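You operate a simulated robot arm through the tools that you are given. There is no shell and no other tool.

The job below is to be done with a simulated robot arm. You get a single attempt, and the scene is never put back.

TASK
Stop the drip at the blue drain port, then test it.
Fine: the low valve marked DRAIN shut first, clamp shut, wheel tight; open that valve fully, then shut it again.

The check looks at the end state, three seconds after you hand in, the way a careful person would. Anything else that was tipped, shoved, dropped, spilled or broken makes it a failure.

THE ROBOT
A 7-joint arm with a fingered hand, fixed in place. Base frame: the origin is on the floor under the middle of its stand, x ahead of it, y to its left, z up. Readings come in m, degrees, newtons and seconds.
It reaches about 1.085 m from its shoulder. Its first joint turns from -166.0 to 166.0 degrees. Payload 3.7 kg.
The tool frame sits at the grasp point between the pads (the TCP): z along the fingers, y along the line on which they close. The tips reach 0.025 m beyond it. The gripper opens to 0.088 m; its body begins 0.029 m behind the TCP. The gripper is a hand of 5 fingers: y runs from the thumb to the fingers, the wrist lies at [-0.013, -0.106, -0.174] in the tool frame, and closing takes about 1.5 s.
Orientation is told as [roll, pitch, yaw] about the base's x, y, z axes, in that order, counted from this pose: with the fingers straight down and the wrist toward the robot, the tool's x, y and z point along [0, 1, 0], [1, 0, 0] and [0, 0, -1] of the base frame.

THE INTERFACE
- The arm moves only by the tool servo_tool. Its argument "motion" is a list that holds one entry, the list of rows, each a list of 6 numbers: the shift along the tool's x, y, z in m, then the turn, a rotation vector about the tool's x, y, z in degrees. In form: [[[tx, ty, tz, ax, ay, az], ...]]. A call has 1 to 20 rows; each row shifts and turns the commanded pose from where the row before left it, along the tool's axes as they then stand. "grip" is the opening, from 0 (shut) to 1 (fully open), set as the call begins (left out, the last holds). Rows are played at 5 a second. More than 0.05 m and 8.6 degrees between two rows, or a gripper value outside its range, and nothing of the call is played. A pose out of reach is approached as far as the arm can. The call stops where the force on the tool passes 40 N (or 10 N more than at its start, if that is more) or the arm is blocked; 0.2 s more then pass. The fingers move at their own pace (about 0.108 m/s each) and stop on an object; they squeeze with about 22 N. The grip force told is the motor's: it shows also when the fingers shut on nothing. Time passes only in rows, and 0.2 s behind the last, so rows that do not move let the fingers close. The reply holds the time, the measured pose of the TCP, the force on the tool along the base axes, the opening and the grip force, in the units named above and with some noise, with the torque about the TCP (base axes, N m) and any sound that the robot's microphone picked up, and new pictures: "pictures" is both (left out), scene, wrist or none.
- Cameras (640 x 400 px; columns grow to the right, rows downward): "scene" is fixed at [0.3986, -0.4992, 1.3218]; the picture's right is [1.00, -0.05, 0.00], its down [-0.02, -0.42, -0.91] and it looks along [0.05, 0.91, -0.42] (base axes); focal length 325 px, centre (320, 200). "wrist" rides on the gripper at [0.059, -0.079, -0.105] in the tool frame; the picture's right is [-0.73, 0.32, -0.61], its down [-0.62, -0.68, 0.38] and it looks along [-0.29, 0.66, 0.70] (tool axes); focal length 234 px, centre (320, 200). There is no depth. A picture from a camera that has moved, and an enlarged one, comes with that camera's place and axes in the base frame and with its lens.
- curl_fingers(index, middle, ring, little, thumb_bend, thumb_turn): sets how far each is bent, from 0 (flat) to 1 (curled in); at 0.3 the hand is open as for a grip, at 0.7 the pads meet at the TCP. One left out holds its place. A second passes; each finger stops where it meets its share of the squeeze, and holds until it gets a number again. A gripper value or a shape takes the hand back. It gives what a move gives, with no picture; readings hold the bend of each and the force on index, middle, ring, little, thumb and palm. thumb_turn goes from beside the hand (0) to across from the fingers (1), as for a grip.
- preshape(shape): the hand has 5 fingers and takes this shape, open, in about a second: jaw (thumb against the fingers, like two jaws); tri (thumb and two fingers); tip (a fingertip pinch); poke (one finger out to press); point (the index stretched); flat (the hand flat); cup (the hand cupped); fist (a fist). The gripper value then closes the fingers along that shape, each until it touches; the sizes above hold for jaw. It gives what a move gives, with no picture.
- inspect(camera, box): a new picture of the part [left, top, right, bottom] of that camera's present view, enlarged. The clock stands still meanwhile.
- finish_job(): hands the job in; it is judged then, once.

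Places have to be worked out from the pictures, the camera data and where the tool is seen. Open the gripper and draw the arm clear of the work before you hand the job in, unless the task says otherwise.

The tools are called after "Emit:" as name(argument=value, ...) on one line, values as JSON. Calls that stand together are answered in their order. servo_tool: Moves the arm, as the interface text tells. Its arguments: {"type":"object","properties":{"motion":{"type":"array"},"grip":{"type":"number"},"pictures":{"type":"string","enum":["both","scene","wrist","none"]}},"required":["motion"]} The other tools are called the same way: preshape (shape) gives the hand a shape; curl_fingers (index, middle, ring, little, thumb_bend, thumb_turn) moves the fingers one by one; inspect (camera, box) takes an enlarged picture of a part of a camera's view; finish_job () hands the job in.

At the start:

```text
clock: 0.0
ee_pos: [0.3768, 0.4338, 1.0127]
tool_rot: [0.0, 0.1, 0.0]
force: [-0.4, 0.6, -0.6]
moment: [0.02, 0.02, 0.02]
gripper_width: 0.088
grip_force: 0.0
shape: jaw
bend: [0.3, 0.3, 0.3, 0.3, 0.3, 0.98]
finger forces: [0.1, 0.0, 0.1, 0.0, 0.0, 0.0]
```

scene: 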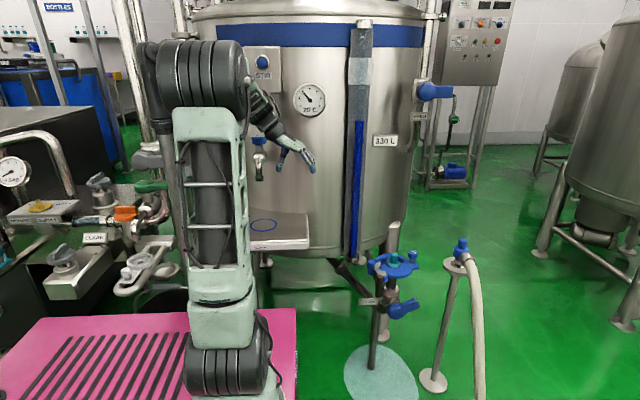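
wrist: 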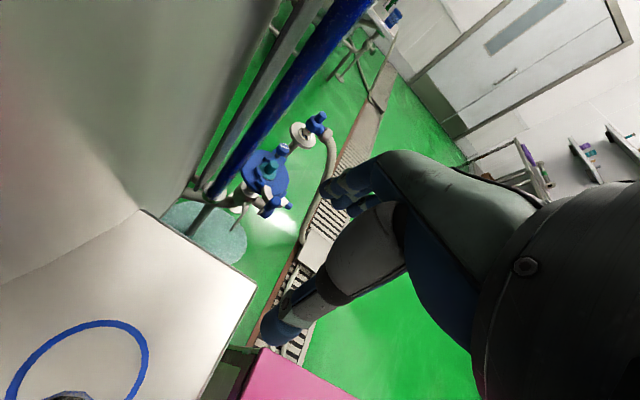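

I start by enlarging the area around the blue drain port in both pictures to identify the valve, clamp and wheel.

Emit:
inspect(camera="scene", box=[320, 200, 480, 300])

Emit:
inspect(camera="scene", box=[340, 240, 440, 330])

Emit:
inspect(camera="wrist", box=[160, 90, 360, 270])

Emit:
inspect(camera="scene", box=[0, 140, 200, 300])

```text
4.00 times, centred on (400, 250) of scene
camera zoom: at [0.3986, -0.4992, 1.3218], right [1.0, -0.05, 0.0], down [-0.02, -0.42, -0.91], along [0.05, 0.91, -0.42], focal length 1299 px, centre (0, 0)
```

zoom: 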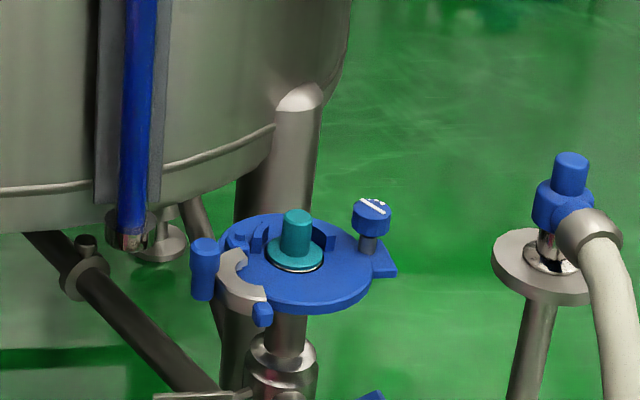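

```text
4.44 times, centred on (390, 285) of scene
camera zoom: at [0.3986, -0.4992, 1.3218], right [1.0, -0.05, 0.0], down [-0.02, -0.42, -0.91], along [0.05, 0.91, -0.42], focal length 1443 px, centre (9, -178)
```

zoom: 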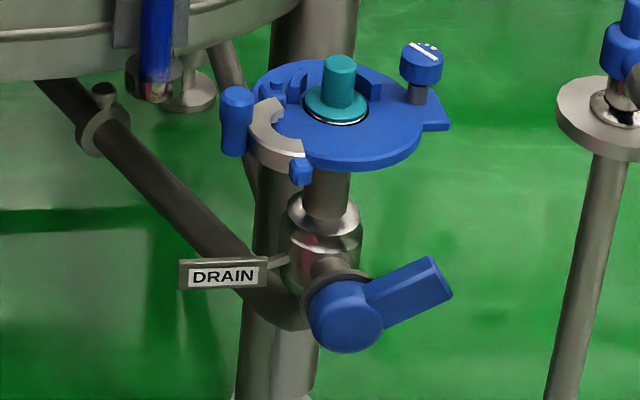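

```text
2.22 times, centred on (260, 180) of wrist
camera zoom: at [0.2977, 0.493, 1.1172], right [0.32, -0.73, 0.61], down [-0.68, -0.62, -0.38], along [0.66, -0.29, -0.7], focal length 520 px, centre (453, 244)
```

zoom: 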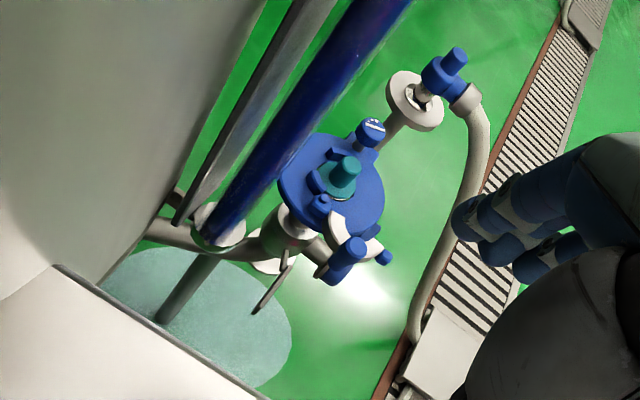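

```text
2.50 times, centred on (100, 220) of scene
camera zoom: at [0.3986, -0.4992, 1.3218], right [1.0, -0.05, 0.0], down [-0.02, -0.42, -0.91], along [0.05, 0.91, -0.42], focal length 812 px, centre (870, 150)
```

zoom: 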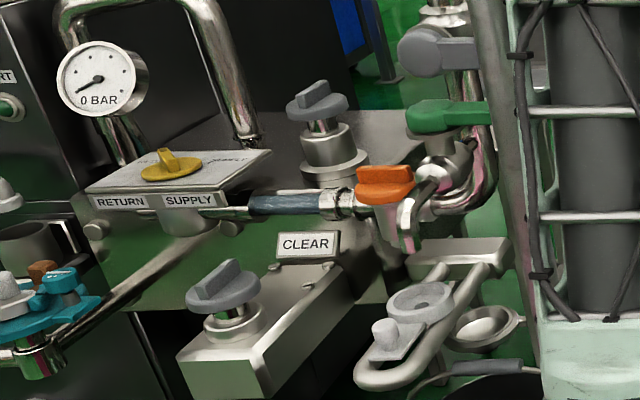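

The drain port assembly (teal plug, blue ring, grey clamp jaw with blue handle, blue knob, DRAIN lever below) seems to be near (0.72, 0.47, 0.6); the blue sight tube stands near (0.58, 0.52). I move the hand forward on the front side, clear of the tube, to get a nearer wrist view.

Emit:
servo_tool(motion=[[[-0.02, 0.015, 0.015, 0, 0, 0], [-0.02, 0.02, 0.02, 0, 0, 0], [-0.02, 0.02, 0.03, 0, 0, 0], [-0.02, 0.02, 0.03, 0, 0, 0], [0, 0, 0, 0, 0, -7.5], [0, 0, 0, 0, 0, -7.5], [0, 0, 0, 0, 0, -7.5], [0, 0, 0, 0, 0, -7.5], [0, 0, 0, 0, 0, -7.5], [0, 0, 0, 0, 0, -7.5]]])

```text
clock: 2.2
ee_pos: [0.4522, 0.3539, 0.9178]
tool_rot: [0.0, -0.1, 45.1]
force: [-1.2, 0.1, 0.3]
moment: [0.03, -0.03, 0.01]
gripper_width: 0.0876
grip_force: 0.0
shape: jaw
bend: [0.3, 0.3, 0.3, 0.3, 0.3, 0.98]
finger forces: [0.0, 0.0, 0.0, 0.0, 0.0, 0.0]
camera wrist: at [0.3539, 0.3398, 1.0228], right [0.74, -0.28, 0.61], down [-0.04, -0.92, -0.38], along [0.67, 0.26, -0.7], focal length 234 px, centre (320, 200)
```

scene: 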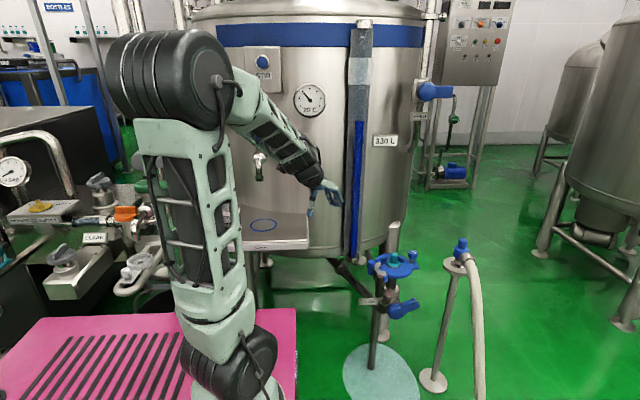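
wrist: 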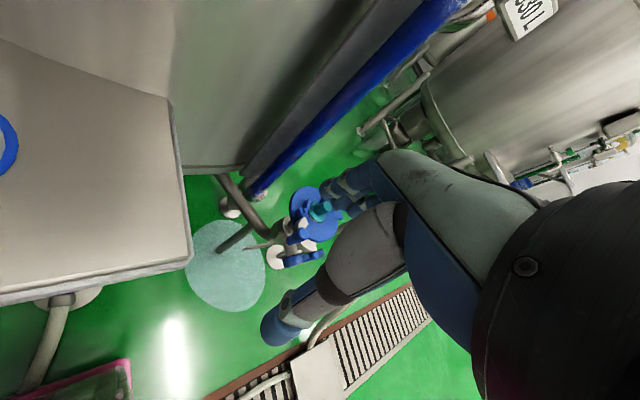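

The fingers cover the port in this view, so I shift further along +x with the port to the left of the hand in the picture, staying about 0.17 m in front of the blue tube.

Emit:
servo_tool(motion=[[[-0.023, 0.023, 0.012, 0, 0, 0], [-0.023, 0.023, 0.012, 0, 0, 0], [-0.023, 0.023, 0.012, 0, 0, 0], [-0.023, 0.023, 0.012, 0, 0, 0], [-0.023, 0.023, 0.012, 0, 0, 0], [-0.023, 0.023, 0.012, 0, 0, 0]]])

Emit:
inspect(camera="wrist", box=[120, 80, 380, 300])

```text
clock: 3.6
ee_pos: [0.6471, 0.3543, 0.8457]
tool_rot: [-0.1, 0.1, 45.0]
force: [1.4, -1.1, -0.3]
moment: [-0.03, 0.01, -0.04]
gripper_width: 0.0877
grip_force: 0.1
shape: jaw
bend: [0.3, 0.3, 0.3, 0.3, 0.3, 0.98]
finger forces: [0.0, 0.1, 0.0, 0.0, 0.0, 0.0]
camera wrist: at [0.5496, 0.34, 0.9497], right [0.74, -0.29, 0.61], down [-0.04, -0.92, -0.38], along [0.67, 0.26, -0.7], focal length 234 px, centre (320, 200)
```

scene: 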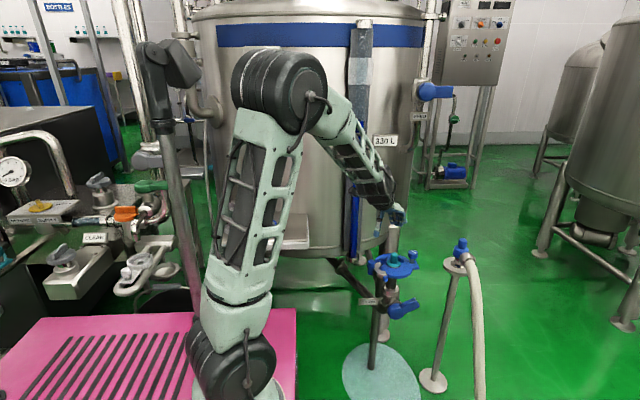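
wrist: 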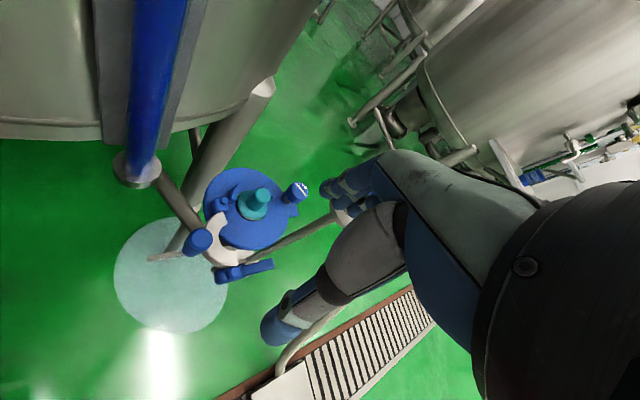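

```text
1.82 times, centred on (250, 190) of wrist
camera zoom: at [0.5496, 0.34, 0.9497], right [0.74, -0.29, 0.61], down [-0.04, -0.92, -0.38], along [0.67, 0.26, -0.7], focal length 426 px, centre (447, 218)
```

zoom: 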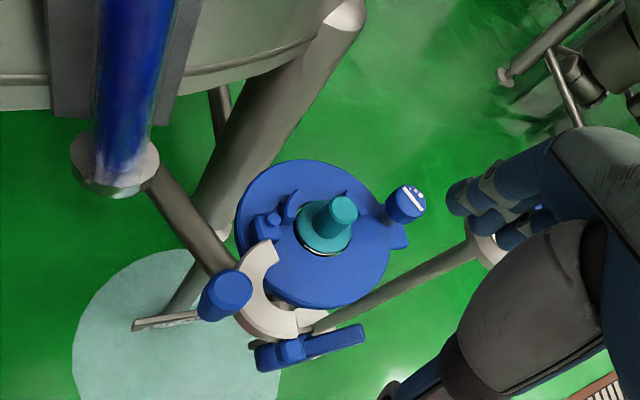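

Now the port is visible from above; I enlarge it strongly to understand the clamp, the wheel and the lever.

Emit:
inspect(camera="wrist", box=[180, 160, 320, 248])

Emit:
inspect(camera="wrist", box=[180, 220, 300, 295])

Emit:
inspect(camera="scene", box=[355, 245, 435, 295])

Emit:
inspect(camera="scene", box=[360, 285, 440, 335])

```text
4.55 times, centred on (250, 204) of wrist
camera zoom: at [0.5496, 0.34, 0.9497], right [0.74, -0.29, 0.61], down [-0.04, -0.92, -0.38], along [0.67, 0.26, -0.7], focal length 1064 px, centre (638, 182)
```

zoom: 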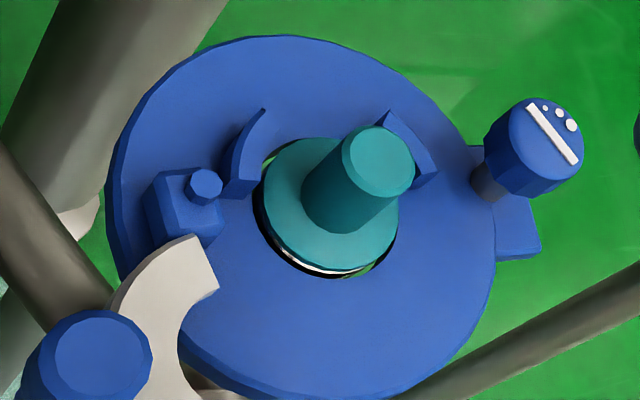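

```text
5.33 times, centred on (240, 258) of wrist
camera zoom: at [0.5496, 0.34, 0.9497], right [0.74, -0.29, 0.61], down [-0.04, -0.92, -0.38], along [0.67, 0.26, -0.7], focal length 1249 px, centre (747, -107)
```

zoom: 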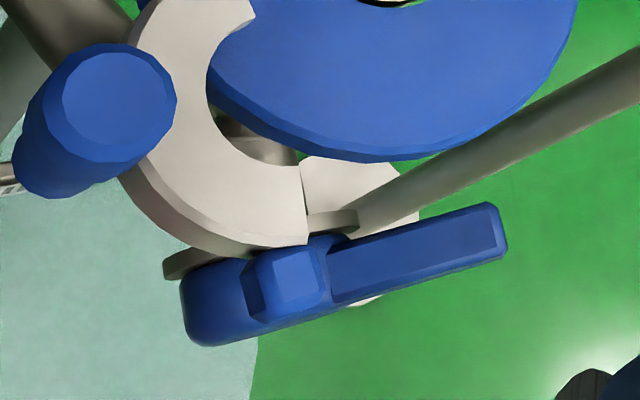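

```text
8.00 times, centred on (395, 270) of scene
camera zoom: at [0.3986, -0.4992, 1.3218], right [1.0, -0.05, 0.0], down [-0.02, -0.42, -0.91], along [0.05, 0.91, -0.42], focal length 2598 px, centre (-280, -360)
```

zoom: 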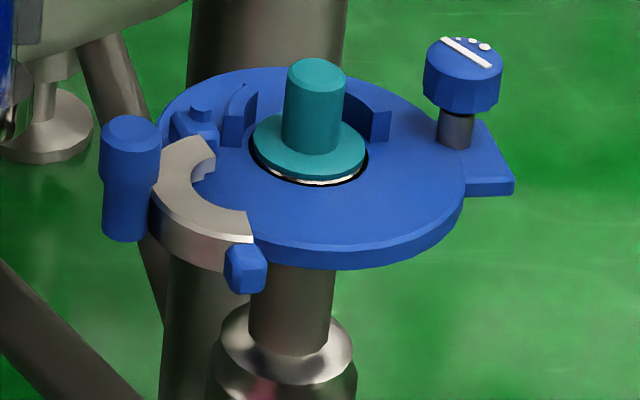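

```text
8.00 times, centred on (400, 310) of scene
camera zoom: at [0.3986, -0.4992, 1.3218], right [1.0, -0.05, 0.0], down [-0.02, -0.42, -0.91], along [0.05, 0.91, -0.42], focal length 2598 px, centre (-320, -680)
```

zoom: 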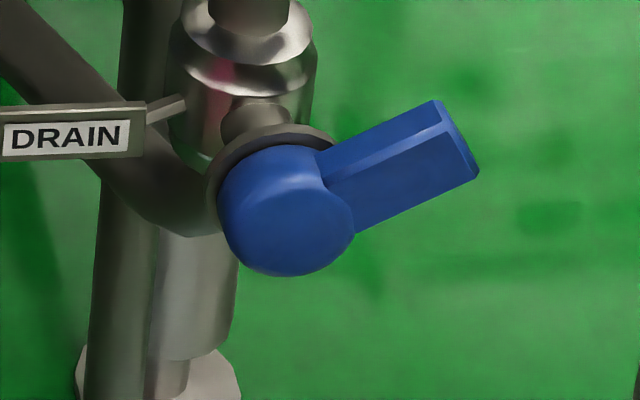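

I estimate: plug axis (0.718, 0.459), clamp hinge (0.667, 0.460), clamp handle (0.624, 0.408, z 0.615–0.669), tip of the jaw (0.666, 0.365), knob (0.791, 0.470, z 0.658), DRAIN hub (0.722, 0.38, 0.467) with lever tip (0.791, 0.373, 0.511), i.e. half open. I try the "point" shape here to see where a stretched finger lies.

Emit:
preshape(shape="point")

Emit:
servo_tool(motion=[[[0, 0, 0, 0, 0, 0]]])

Emit:
inspect(camera="scene", box=[320, 140, 440, 240])

```text
clock: 4.5
ee_pos: [0.6468, 0.3535, 0.8457]
tool_rot: [0.0, 0.0, 45.1]
force: [-0.9, 0.4, -0.4]
moment: [-0.01, -0.04, -0.01]
gripper_width: 0.0805
grip_force: 0.1
shape: point
bend: [0.2, 1.0, 1.0, 1.0, 0.98, 0.88]
finger forces: [0.0, 0.1, 0.0, 0.0, 0.1, 0.1]
```

```text
clock: 4.9
ee_pos: [0.6473, 0.3534, 0.8447]
tool_rot: [0.0, -0.1, 45.0]
force: [-0.4, -0.4, 0.4]
moment: [0.03, 0.01, -0.01]
gripper_width: 0.0808
grip_force: 0.0
shape: point
bend: [0.2, 1.0, 1.0, 1.0, 0.98, 0.88]
finger forces: [0.1, 0.0, 0.0, 0.1, 0.0, 0.0]
camera wrist: at [0.5495, 0.3399, 0.9496], right [0.74, -0.29, 0.61], down [-0.04, -0.92, -0.38], along [0.67, 0.26, -0.7], focal length 234 px, centre (320, 200)
```

scene: 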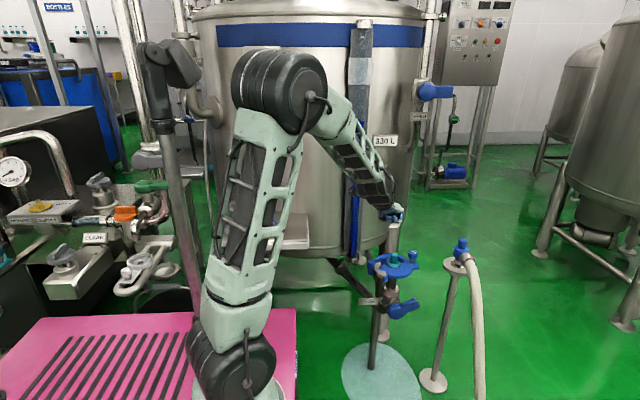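
wrist: 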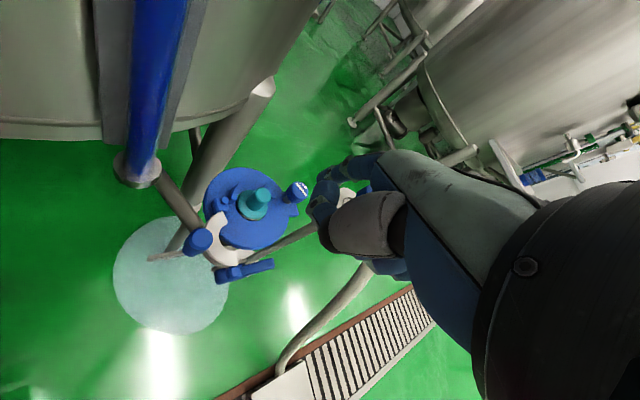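

```text
4.00 times, centred on (380, 190) of scene
camera zoom: at [0.3986, -0.4992, 1.3218], right [1.0, -0.05, 0.0], down [-0.02, -0.42, -0.91], along [0.05, 0.91, -0.42], focal length 1299 px, centre (80, 240)
```

zoom: 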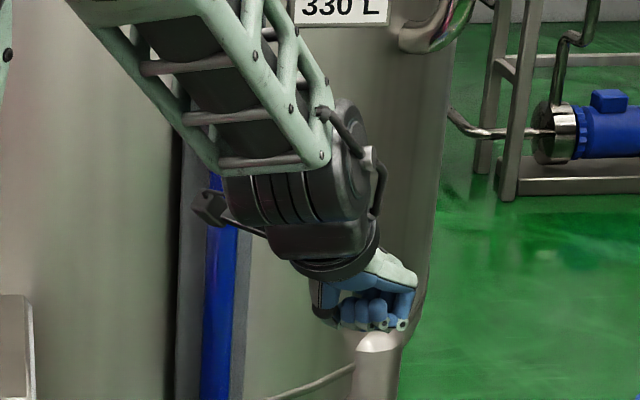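

The index finger is hidden in the wrist view; I enlarge the scene view of the hand to see which side the index lies on.

Emit:
inspect(camera="scene", box=[384, 196, 432, 226])

Emit:
inspect(camera="wrist", box=[290, 140, 450, 300])

```text
13.33 times, centred on (408, 211) of scene
camera zoom: at [0.3986, -0.4992, 1.3218], right [1.0, -0.05, 0.0], down [-0.02, -0.42, -0.91], along [0.05, 0.91, -0.42], focal length 4330 px, centre (-853, 53)
```

zoom: 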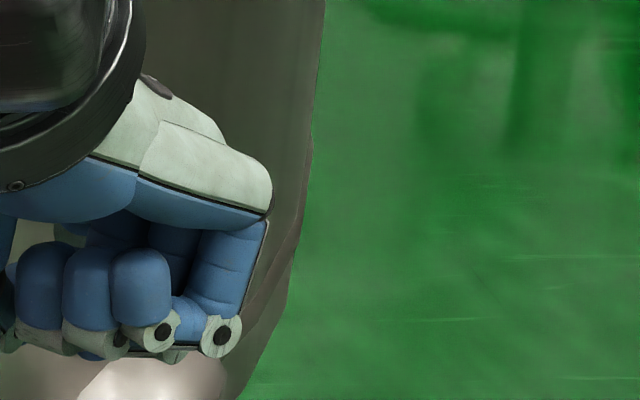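

```text
2.50 times, centred on (370, 220) of wrist
camera zoom: at [0.5495, 0.3399, 0.9496], right [0.74, -0.29, 0.61], down [-0.04, -0.92, -0.38], along [0.67, 0.26, -0.7], focal length 585 px, centre (195, 150)
```

zoom: 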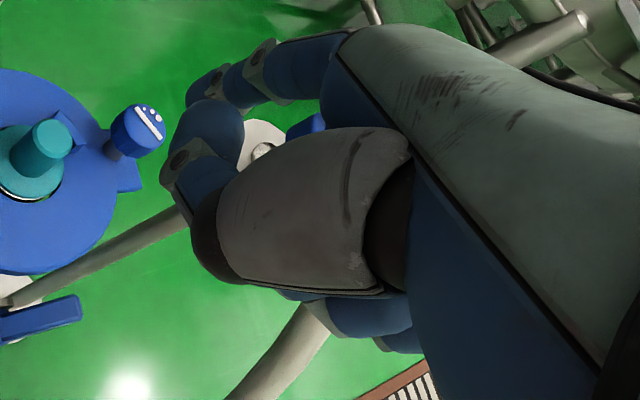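

The index is on the tool's +x side and points along roughly [0, 0.52, 0.85] of the tool. I turn the hand (roll 90°) so that the index points horizontally away toward +y, staying high above the port for now.

Emit:
servo_tool(motion=[[[0, 0, 0, 0, 7.5, 0], [0, 0, 0, 0, 7.5, 0], [0, 0, 0, 0, 7.5, 0], [0, 0, 0, 0, 7.5, 0], [0, 0, 0, 0, 7.5, 0], [0, 0, 0, 0, 7.5, 0]]])

```text
clock: 6.3
ee_pos: [0.6463, 0.3531, 0.8463]
tool_rot: [45.1, 0.0, 45.0]
force: [0.1, 0.5, 0.1]
moment: [-0.02, -0.01, 0.01]
gripper_width: 0.0805
grip_force: 0.0
shape: point
bend: [0.2, 1.0, 1.0, 1.0, 0.98, 0.88]
finger forces: [0.0, 0.0, 0.1, 0.0, 0.1, 0.0]
camera wrist: at [0.6136, 0.2752, 0.9613], right [0.89, -0.44, -0.09], down [-0.36, -0.6, -0.71], along [0.26, 0.67, -0.7], focal length 234 px, centre (320, 200)
```

scene: 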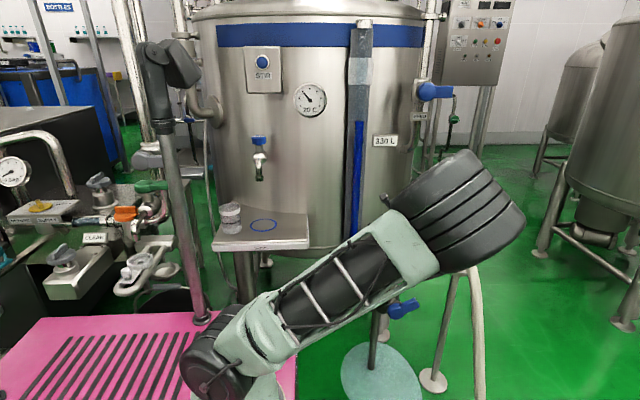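
wrist: 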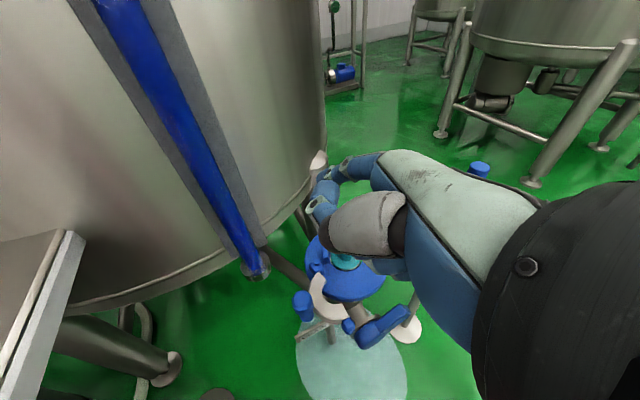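

The elbow swung outward to the right but stays high and free. I continue the turn to roll 90°, watching the pictures.

Emit:
servo_tool(motion=[[[0, 0, 0, 0, 7.5, 0], [0, 0, 0, 0, 7.5, 0], [0, 0, 0, 0, 7.5, 0], [0, 0, 0, 0, 7.5, 0], [0, 0, 0, 0, 7.5, 0], [0, 0, 0, 0, 7.5, 0]]])

```text
clock: 7.7
ee_pos: [0.6464, 0.354, 0.8451]
tool_rot: [90.1, 0.0, 45.0]
force: [0.5, -0.1, -0.6]
moment: [0.0, 0.01, -0.04]
gripper_width: 0.0808
grip_force: 0.1
shape: point
bend: [0.2, 1.0, 1.0, 1.0, 0.98, 0.88]
finger forces: [0.1, 0.1, 0.1, 0.0, 0.1, 0.1]
camera wrist: at [0.6648, 0.2238, 0.9041], right [0.66, -0.2, -0.73], down [-0.75, -0.21, -0.62], along [-0.03, 0.96, -0.29], focal length 234 px, centre (320, 200)
```

scene: 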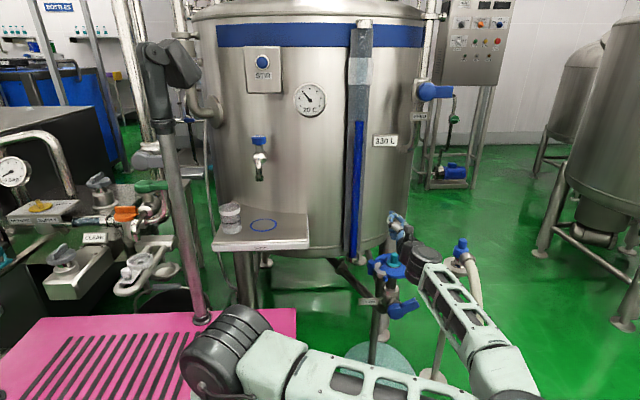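
wrist: 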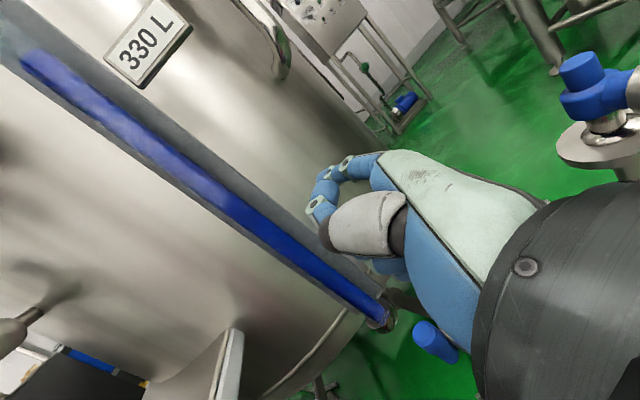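

With the index horizontal the elbow drops low toward the platform, so I prefer the earlier 45° tilt (index pointing +y and 37° down). Before turning back, I zoom on the hand in the scene view to calibrate where the index tip is.

Emit:
inspect(camera="scene", box=[376, 198, 424, 228])

Emit:
inspect(camera="wrist", box=[290, 140, 450, 240])

```text
13.33 times, centred on (400, 213) of scene
camera zoom: at [0.3986, -0.4992, 1.3218], right [1.0, -0.05, 0.0], down [-0.02, -0.42, -0.91], along [0.05, 0.91, -0.42], focal length 4330 px, centre (-747, 27)
```

zoom: 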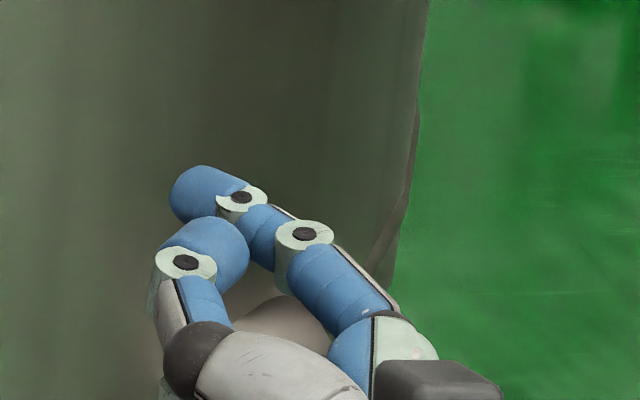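

```text
4.00 times, centred on (370, 190) of wrist
camera zoom: at [0.6648, 0.2238, 0.9041], right [0.66, -0.2, -0.73], down [-0.75, -0.21, -0.62], along [-0.03, 0.96, -0.29], focal length 937 px, centre (120, 240)
```

zoom: 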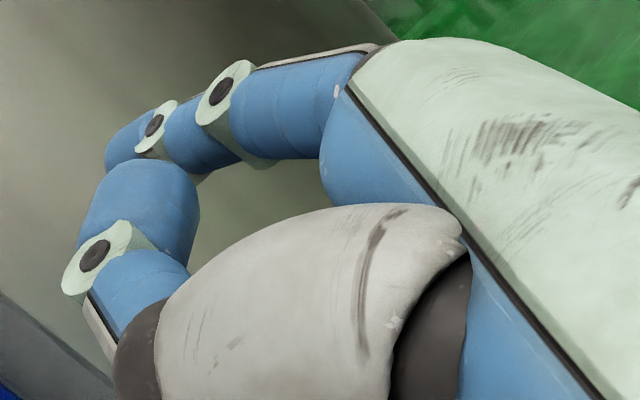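

The index tip is at about tool (0.014, 0.059, 0.023), curved toward the thumb. I turn back to roll 45° and then straighten the index fully.

Emit:
servo_tool(motion=[[[0, 0, 0, 0, -7.5, 0], [0, 0, 0, 0, -7.5, 0], [0, 0, 0, 0, -7.5, 0], [0, 0, 0, 0, -7.5, 0], [0, 0, 0, 0, -7.5, 0], [0, 0, 0, 0, -7.5, 0]]], pictures="none")

Emit:
curl_fingers(index=0)

Emit:
servo_tool(motion=[[[0, 0, 0, 0, 0, 0]]])

```text
clock: 9.1
ee_pos: [0.6477, 0.3528, 0.8443]
tool_rot: [44.8, 0.0, 45.0]
force: [0.9, -0.4, 0.1]
moment: [0.01, 0.02, 0.01]
gripper_width: 0.0806
grip_force: 0.0
shape: point
bend: [0.2, 1.0, 1.0, 1.0, 0.98, 0.88]
finger forces: [0.0, 0.1, 0.0, 0.1, 0.0, 0.0]
```

```text
clock: 10.1
ee_pos: [0.6452, 0.3531, 0.8454]
tool_rot: [45.1, 0.1, 44.9]
force: [-0.8, 0.4, -0.3]
moment: [0.0, 0.0, 0.0]
gripper_width: 0.0404
grip_force: 0.2
shape: fingers
bend: [0.0, 1.0, 1.0, 1.0, 0.98, 0.88]
finger forces: [0.0, 0.0, 0.0, 0.0, 0.0, 0.0]
```

```text
clock: 10.5
ee_pos: [0.6465, 0.3547, 0.8454]
tool_rot: [45.0, 0.0, 45.1]
force: [0.4, 0.3, 0.1]
moment: [0.0, 0.01, -0.02]
gripper_width: 0.0404
grip_force: 0.0
shape: fingers
bend: [0.0, 1.0, 1.0, 1.0, 0.98, 0.88]
finger forces: [0.0, 0.1, 0.0, 0.1, 0.0, 0.1]
camera wrist: at [0.6138, 0.2753, 0.9608], right [0.89, -0.44, -0.08], down [-0.36, -0.6, -0.71], along [0.26, 0.67, -0.7], focal length 234 px, centre (320, 200)
```

scene: 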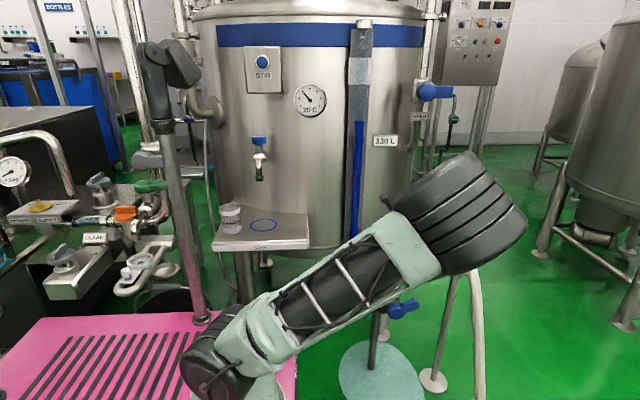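
wrist: 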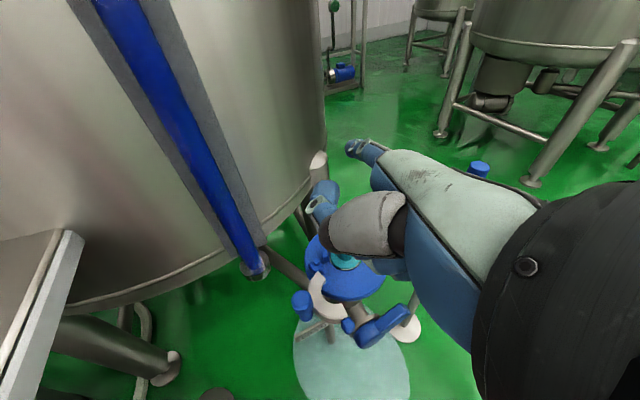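

The straightened index is a nearly horizontal rod pointing to +y (tip near (0.70, 0.418, 0.857)). I back off in −y, move right and then lower in front of the port, checking the arm's posture on the way.

Emit:
servo_tool(motion=[[[-0.0221, -0.0041, -0.0221, 0, 0, 0], [-0.0221, -0.0041, -0.0221, 0, 0, 0], [-0.0221, -0.0041, -0.0221, 0, 0, 0], [-0.0221, -0.0041, -0.0221, 0, 0, 0], [-0.0265, 0, 0.0265, 0, 0, 0], [-0.0265, 0, 0.0265, 0, 0, 0], [-0.0265, 0, 0.0265, 0, 0, 0], [-0.0265, 0, 0.0265, 0, 0, 0]]])

```text
clock: 12.3
ee_pos: [0.7239, 0.2537, 0.697]
tool_rot: [45.1, 0.1, 45.0]
force: [0.3, 1.0, 0.4]
moment: [0.03, 0.0, -0.01]
gripper_width: 0.0402
grip_force: 0.0
shape: fingers
bend: [0.0, 1.0, 1.0, 1.0, 0.98, 0.88]
finger forces: [0.1, 0.1, 0.0, 0.1, 0.0, 0.0]
camera wrist: at [0.6905, 0.1745, 0.8112], right [0.89, -0.44, -0.08], down [-0.36, -0.6, -0.71], along [0.26, 0.67, -0.7], focal length 234 px, centre (320, 200)
```

scene: 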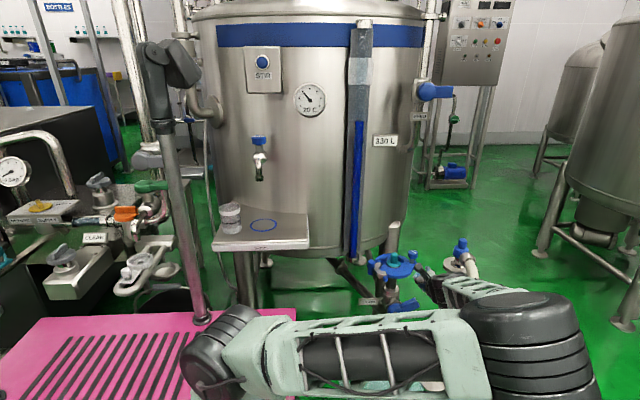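
wrist: 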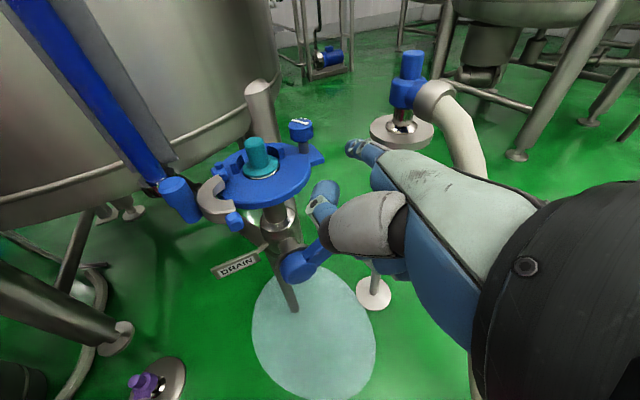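

The elbow is to the right and above the platform; the path ahead is clear. I lower further in front of the port so that the index comes level just above the lever.

Emit:
servo_tool(motion=[[[-0.025, 0, 0.025, 0, 0, 0], [-0.025, 0, 0.025, 0, 0, 0], [-0.025, 0, 0.025, 0, 0, 0], [-0.025, 0, 0.025, 0, 0, 0]]])

```text
clock: 13.3
ee_pos: [0.7247, 0.2539, 0.5547]
tool_rot: [44.9, 0.1, 45.0]
force: [0.4, -0.1, 0.4]
moment: [0.01, 0.02, 0.02]
gripper_width: 0.0405
grip_force: 0.1
shape: fingers
bend: [0.0, 1.0, 1.0, 1.0, 0.98, 0.88]
finger forces: [0.0, 0.1, 0.0, 0.0, 0.1, 0.0]
camera wrist: at [0.6912, 0.1758, 0.6702], right [0.9, -0.44, -0.08], down [-0.36, -0.6, -0.71], along [0.26, 0.67, -0.7], focal length 234 px, centre (320, 200)
```

scene: 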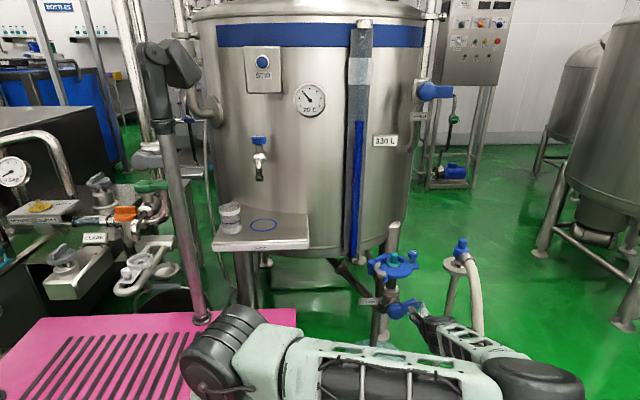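
wrist: 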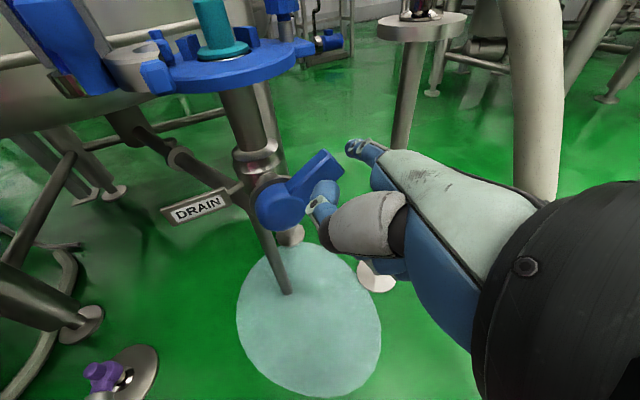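

The wrist view now shows the lever and the DRAIN tag well; I zoom in for accurate positions.

Emit:
inspect(camera="wrist", box=[210, 110, 410, 250])

Emit:
inspect(camera="scene", box=[360, 280, 456, 340])

```text
2.86 times, centred on (310, 180) of wrist
camera zoom: at [0.6912, 0.1758, 0.6702], right [0.9, -0.44, -0.08], down [-0.36, -0.6, -0.71], along [0.26, 0.67, -0.7], focal length 669 px, centre (349, 257)
```

zoom: 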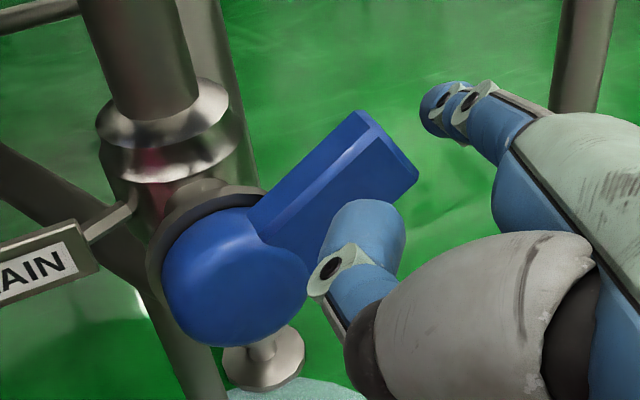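

```text
6.67 times, centred on (408, 310) of scene
camera zoom: at [0.3986, -0.4992, 1.3218], right [1.0, -0.05, 0.0], down [-0.02, -0.42, -0.91], along [0.05, 0.91, -0.42], focal length 2165 px, centre (-267, -533)
```

zoom: 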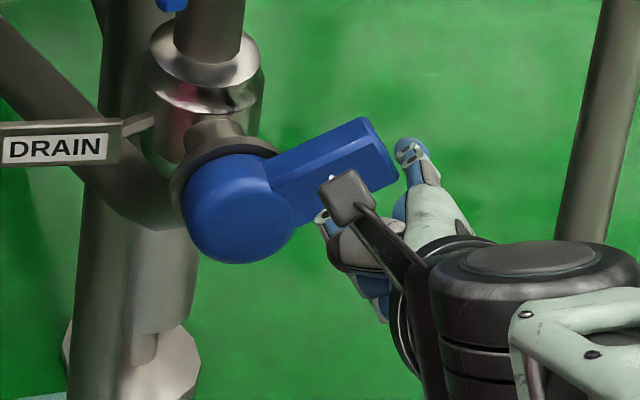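

The thumb sits on the lever side of the index and would strike the lever, so I swing it beside the hand and look again.

Emit:
curl_fingers(thumb_turn=0, thumb_bend=0.3)

Emit:
servo_tool(motion=[[[0, 0, 0, 0, 0, 0]]])

Emit:
inspect(camera="scene", box=[360, 280, 456, 340])

```text
clock: 14.3
ee_pos: [0.7232, 0.2548, 0.5555]
tool_rot: [45.0, 0.0, 45.0]
force: [1.1, -0.3, 0.9]
moment: [0.01, 0.03, -0.06]
gripper_width: 0.1251
grip_force: 0.1
shape: fingers
bend: [0.0, 1.0, 1.0, 1.0, 0.3, 0.0]
finger forces: [0.0, 0.0, 0.1, 0.0, 0.0, 0.1]
```

```text
clock: 14.7
ee_pos: [0.7233, 0.2539, 0.5545]
tool_rot: [45.0, 0.0, 45.0]
force: [-0.5, 0.5, -0.3]
moment: [0.02, -0.01, 0.0]
gripper_width: 0.1255
grip_force: 0.0
shape: fingers
bend: [0.0, 1.0, 1.0, 1.0, 0.3, 0.0]
finger forces: [0.1, 0.0, 0.1, 0.0, 0.0, 0.1]
camera wrist: at [0.6912, 0.1759, 0.6706], right [0.89, -0.44, -0.08], down [-0.36, -0.6, -0.71], along [0.26, 0.67, -0.7], focal length 234 px, centre (320, 200)
```

scene: 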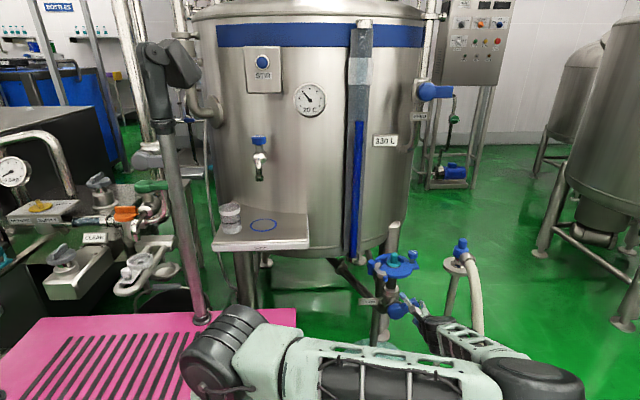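
wrist: 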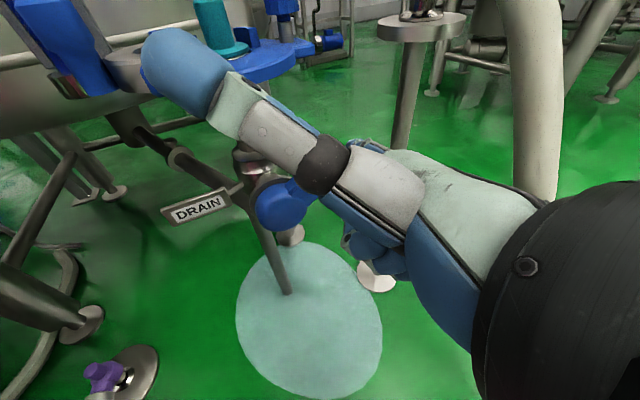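

```text
6.67 times, centred on (408, 310) of scene
camera zoom: at [0.3986, -0.4992, 1.3218], right [1.0, -0.05, 0.0], down [-0.02, -0.42, -0.91], along [0.05, 0.91, -0.42], focal length 2165 px, centre (-267, -533)
```

zoom: 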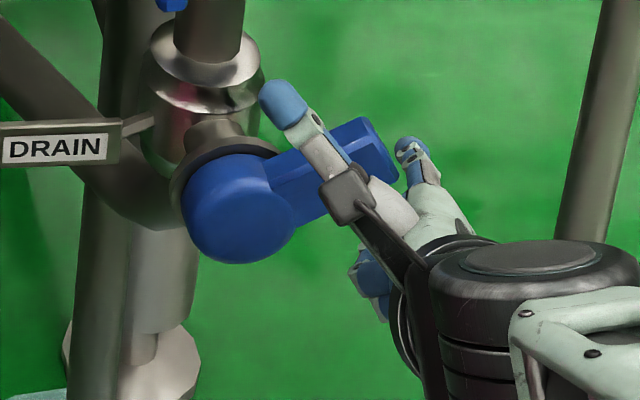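

The thumb is now out of the way. I advance the index about 5.5 cm in +y so that it hangs above the lever's outer part.

Emit:
servo_tool(motion=[[[0.0108, 0.0106, 0.0108, 0, 0, 0], [0.0108, 0.0106, 0.0108, 0, 0, 0], [0.0108, 0.0106, 0.0108, 0, 0, 0]]])

Emit:
inspect(camera="scene", box=[360, 280, 456, 340])

```text
clock: 15.5
ee_pos: [0.7146, 0.3079, 0.5541]
tool_rot: [45.0, 0.0, 44.9]
force: [-0.4, -0.3, -0.6]
moment: [0.02, 0.03, 0.04]
gripper_width: 0.1253
grip_force: 0.1
shape: fingers
bend: [0.0, 1.0, 1.0, 1.0, 0.3, 0.0]
finger forces: [0.1, 0.1, 0.0, 0.0, 0.0, 0.0]
camera wrist: at [0.6815, 0.2299, 0.6701], right [0.89, -0.44, -0.08], down [-0.36, -0.6, -0.71], along [0.26, 0.67, -0.7], focal length 234 px, centre (320, 200)
```

scene: 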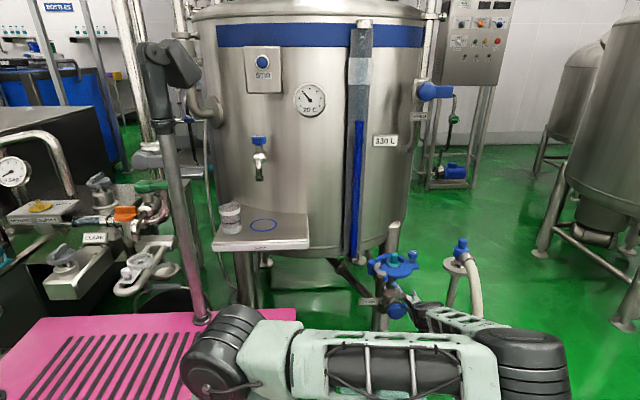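
wrist: 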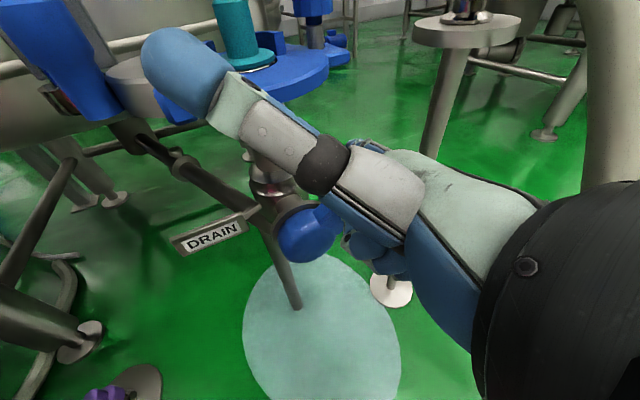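

```text
6.67 times, centred on (408, 310) of scene
camera zoom: at [0.3986, -0.4992, 1.3218], right [1.0, -0.05, 0.0], down [-0.02, -0.42, -0.91], along [0.05, 0.91, -0.42], focal length 2165 px, centre (-267, -533)
```

zoom: 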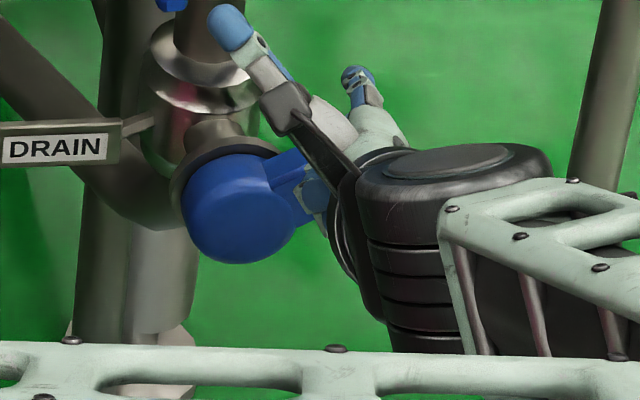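

The index now hangs above the lever's outer part, with no contact. I lower it in small steps, watching the force.

Emit:
servo_tool(motion=[[[-0.0071, 0, 0.0071, 0, 0, 0], [-0.0071, 0, 0.0071, 0, 0, 0], [-0.0071, 0, 0.0071, 0, 0, 0]]], pictures="none")

Emit:
inspect(camera="scene", box=[360, 280, 456, 340])

Emit:
inspect(camera="wrist", box=[240, 130, 440, 290])

```text
clock: 16.3
ee_pos: [0.7151, 0.3096, 0.5235]
tool_rot: [45.0, 0.1, 45.0]
force: [-0.6, -0.5, -0.5]
moment: [-0.03, 0.02, 0.01]
gripper_width: 0.1253
grip_force: 0.1
shape: fingers
bend: [0.0, 1.0, 1.0, 1.0, 0.3, 0.0]
finger forces: [0.0, 0.1, 0.0, 0.1, 0.1, 0.1]
```

```text
6.67 times, centred on (408, 310) of scene
camera zoom: at [0.3986, -0.4992, 1.3218], right [1.0, -0.05, 0.0], down [-0.02, -0.42, -0.91], along [0.05, 0.91, -0.42], focal length 2165 px, centre (-267, -533)
```

zoom: 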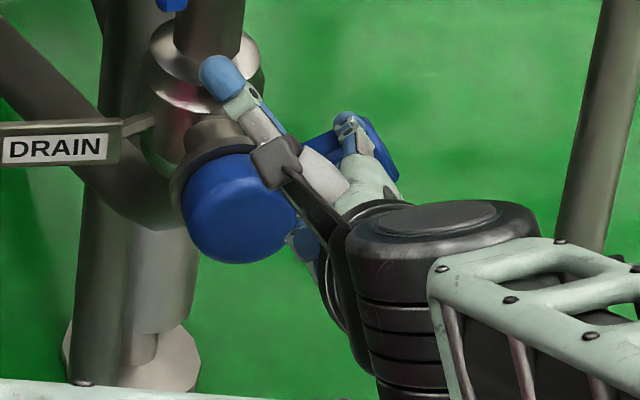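

```text
2.50 times, centred on (340, 210) of wrist
camera zoom: at [0.681, 0.2306, 0.6389], right [0.89, -0.44, -0.08], down [-0.36, -0.6, -0.71], along [0.26, 0.67, -0.7], focal length 585 px, centre (270, 175)
```

zoom: 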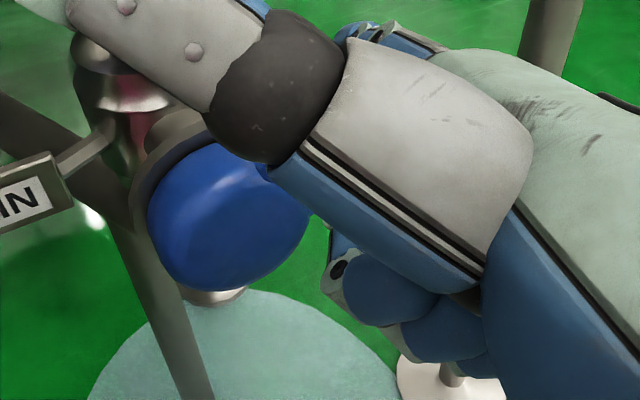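

Still no contact; I keep lowering in small steps.

Emit:
servo_tool(motion=[[[-0.0057, 0, 0.0057, 0, 0, 0], [-0.0057, 0, 0.0057, 0, 0, 0], [0, 0, 0, 0, 0, 0]]], pictures="none")

Emit:
inspect(camera="scene", box=[360, 280, 456, 340])

```text
clock: 17.1
ee_pos: [0.715, 0.3096, 0.5076]
tool_rot: [45.0, 0.1, 45.0]
force: [0.7, 0.1, 3.7]
moment: [0.32, -0.26, 0.03]
gripper_width: 0.1237
grip_force: 1.6
shape: fingers
bend: [0.0, 1.0, 1.0, 1.0, 0.3, 0.0]
finger forces: [4.2, 0.0, 0.1, 0.1, 0.1, 0.0]
```

```text
6.67 times, centred on (408, 310) of scene
camera zoom: at [0.3986, -0.4992, 1.3218], right [1.0, -0.05, 0.0], down [-0.02, -0.42, -0.91], along [0.05, 0.91, -0.42], focal length 2165 px, centre (-267, -533)
```

zoom: 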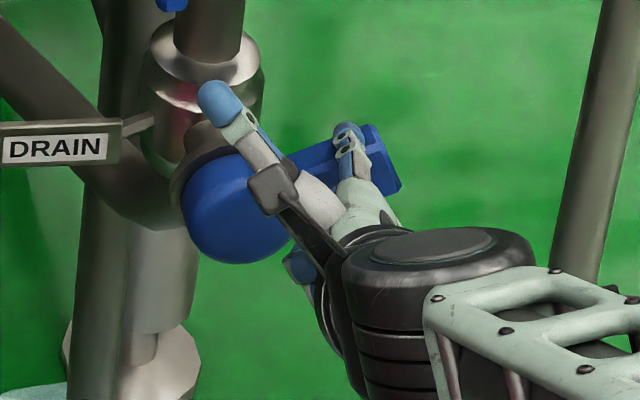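

The index touches (about 4 N) and the lever is moving down. I continue pushing down slowly.

Emit:
servo_tool(motion=[[[-0.0057, 0, 0.0057, 0, 0, 0], [-0.0057, 0, 0.0057, 0, 0, 0], [0, 0, 0, 0, 0, 0]]], pictures="none")

Emit:
inspect(camera="scene", box=[360, 280, 456, 340])

```text
clock: 17.9
ee_pos: [0.7147, 0.3086, 0.4928]
tool_rot: [44.9, 0.0, 45.0]
force: [0.4, -0.5, 0.3]
moment: [-0.01, -0.01, -0.02]
gripper_width: 0.1254
grip_force: 0.0
shape: fingers
bend: [0.0, 1.0, 1.0, 1.0, 0.3, 0.0]
finger forces: [0.0, 0.0, 0.0, 0.0, 0.0, 0.0]
```

```text
6.67 times, centred on (408, 310) of scene
camera zoom: at [0.3986, -0.4992, 1.3218], right [1.0, -0.05, 0.0], down [-0.02, -0.42, -0.91], along [0.05, 0.91, -0.42], focal length 2165 px, centre (-267, -533)
```

zoom: 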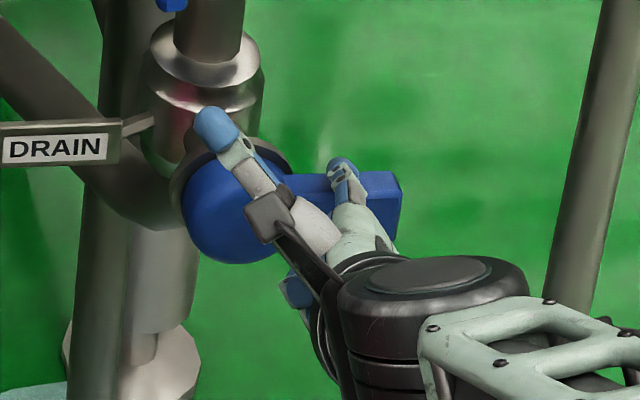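

The lever snapped down and now lies horizontal with no force on the finger. I press a little further to confirm that it is on its stop.

Emit:
servo_tool(motion=[[[-0.0042, 0, 0.0042, 0, 0, 0], [-0.0042, 0, 0.0042, 0, 0, 0], [0, 0, 0, 0, 0, 0]]], pictures="none")

Emit:
inspect(camera="scene", box=[360, 280, 456, 340])

```text
clock: 18.7
ee_pos: [0.7135, 0.3083, 0.4808]
tool_rot: [44.9, -0.1, 44.9]
force: [-1.1, -3.0, 7.4]
moment: [0.5, -0.43, -0.16]
gripper_width: 0.1232
grip_force: 3.9
shape: fingers
bend: [0.0, 1.0, 1.0, 1.0, 0.3, 0.0]
finger forces: [7.5, 0.1, 0.0, 0.1, 0.0, 0.0]
```

```text
6.67 times, centred on (408, 310) of scene
camera zoom: at [0.3986, -0.4992, 1.3218], right [1.0, -0.05, 0.0], down [-0.02, -0.42, -0.91], along [0.05, 0.91, -0.42], focal length 2165 px, centre (-267, -533)
```

zoom: 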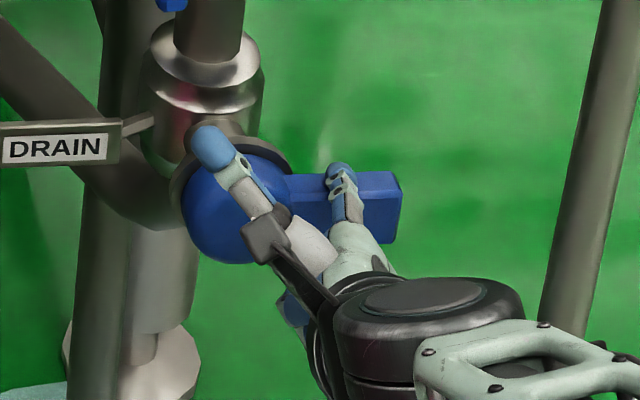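

The lever rests on its stop, horizontal, at about 7 N – valve shut. I withdraw the hand from the lever, back toward −y and up, before dealing with the clamp.

Emit:
servo_tool(motion=[[[0.0141, 0, -0.0141, 0, 0, 0], [-0.0167, -0.0236, -0.0167, 0, 0, 0], [-0.0167, -0.0236, -0.0167, 0, 0, 0], [-0.0167, -0.0236, -0.0167, 0, 0, 0], [0.0265, 0, -0.0265, 0, 0, 0], [0.0265, 0, -0.0265, 0, 0, 0], [0.0265, 0, -0.0265, 0, 0, 0], [0.0265, 0, -0.0265, 0, 0, 0]]])

Emit:
inspect(camera="scene", box=[350, 245, 446, 335])

```text
clock: 20.5
ee_pos: [0.7141, 0.2085, 0.6499]
tool_rot: [45.1, 0.0, 45.1]
force: [0.3, 0.5, -0.1]
moment: [-0.04, 0.01, 0.0]
gripper_width: 0.1254
grip_force: 0.0
shape: fingers
bend: [0.0, 1.0, 1.0, 1.0, 0.3, 0.0]
finger forces: [0.1, 0.0, 0.0, 0.0, 0.0, 0.0]
camera wrist: at [0.6809, 0.1299, 0.766], right [0.89, -0.44, -0.08], down [-0.36, -0.6, -0.71], along [0.26, 0.67, -0.7], focal length 234 px, centre (320, 200)
```

scene: 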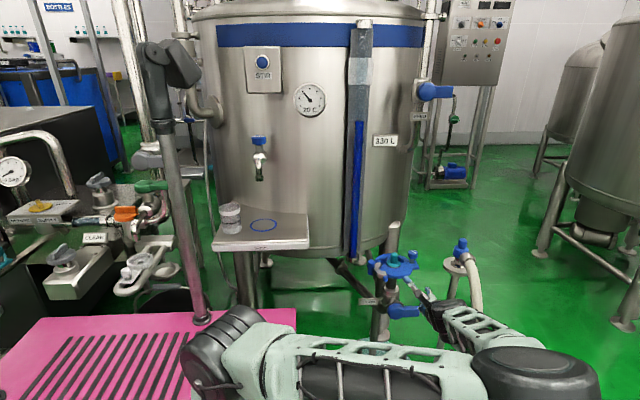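
wrist: 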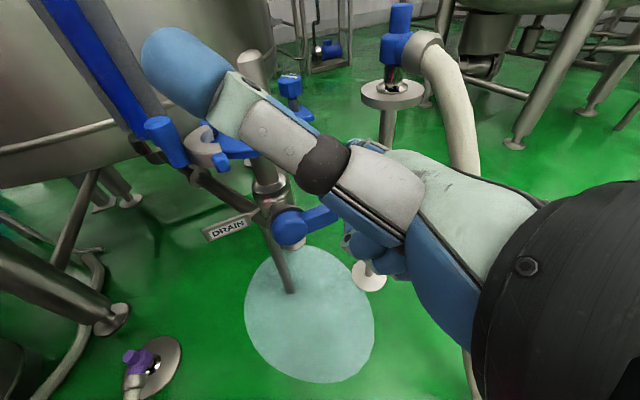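

```text
4.44 times, centred on (398, 290) of scene
camera zoom: at [0.3986, -0.4992, 1.3218], right [1.0, -0.05, 0.0], down [-0.02, -0.42, -0.91], along [0.05, 0.91, -0.42], focal length 1443 px, centre (-27, -200)
```

zoom: 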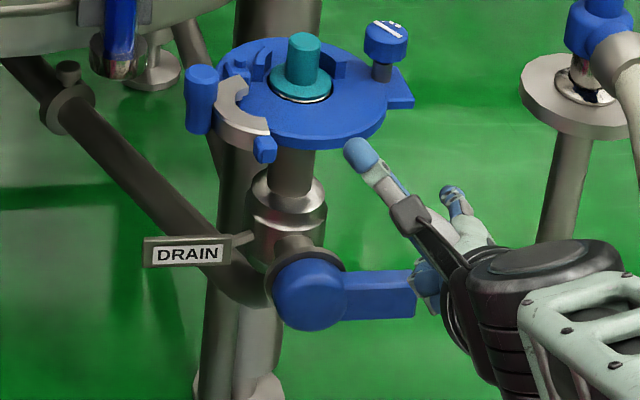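

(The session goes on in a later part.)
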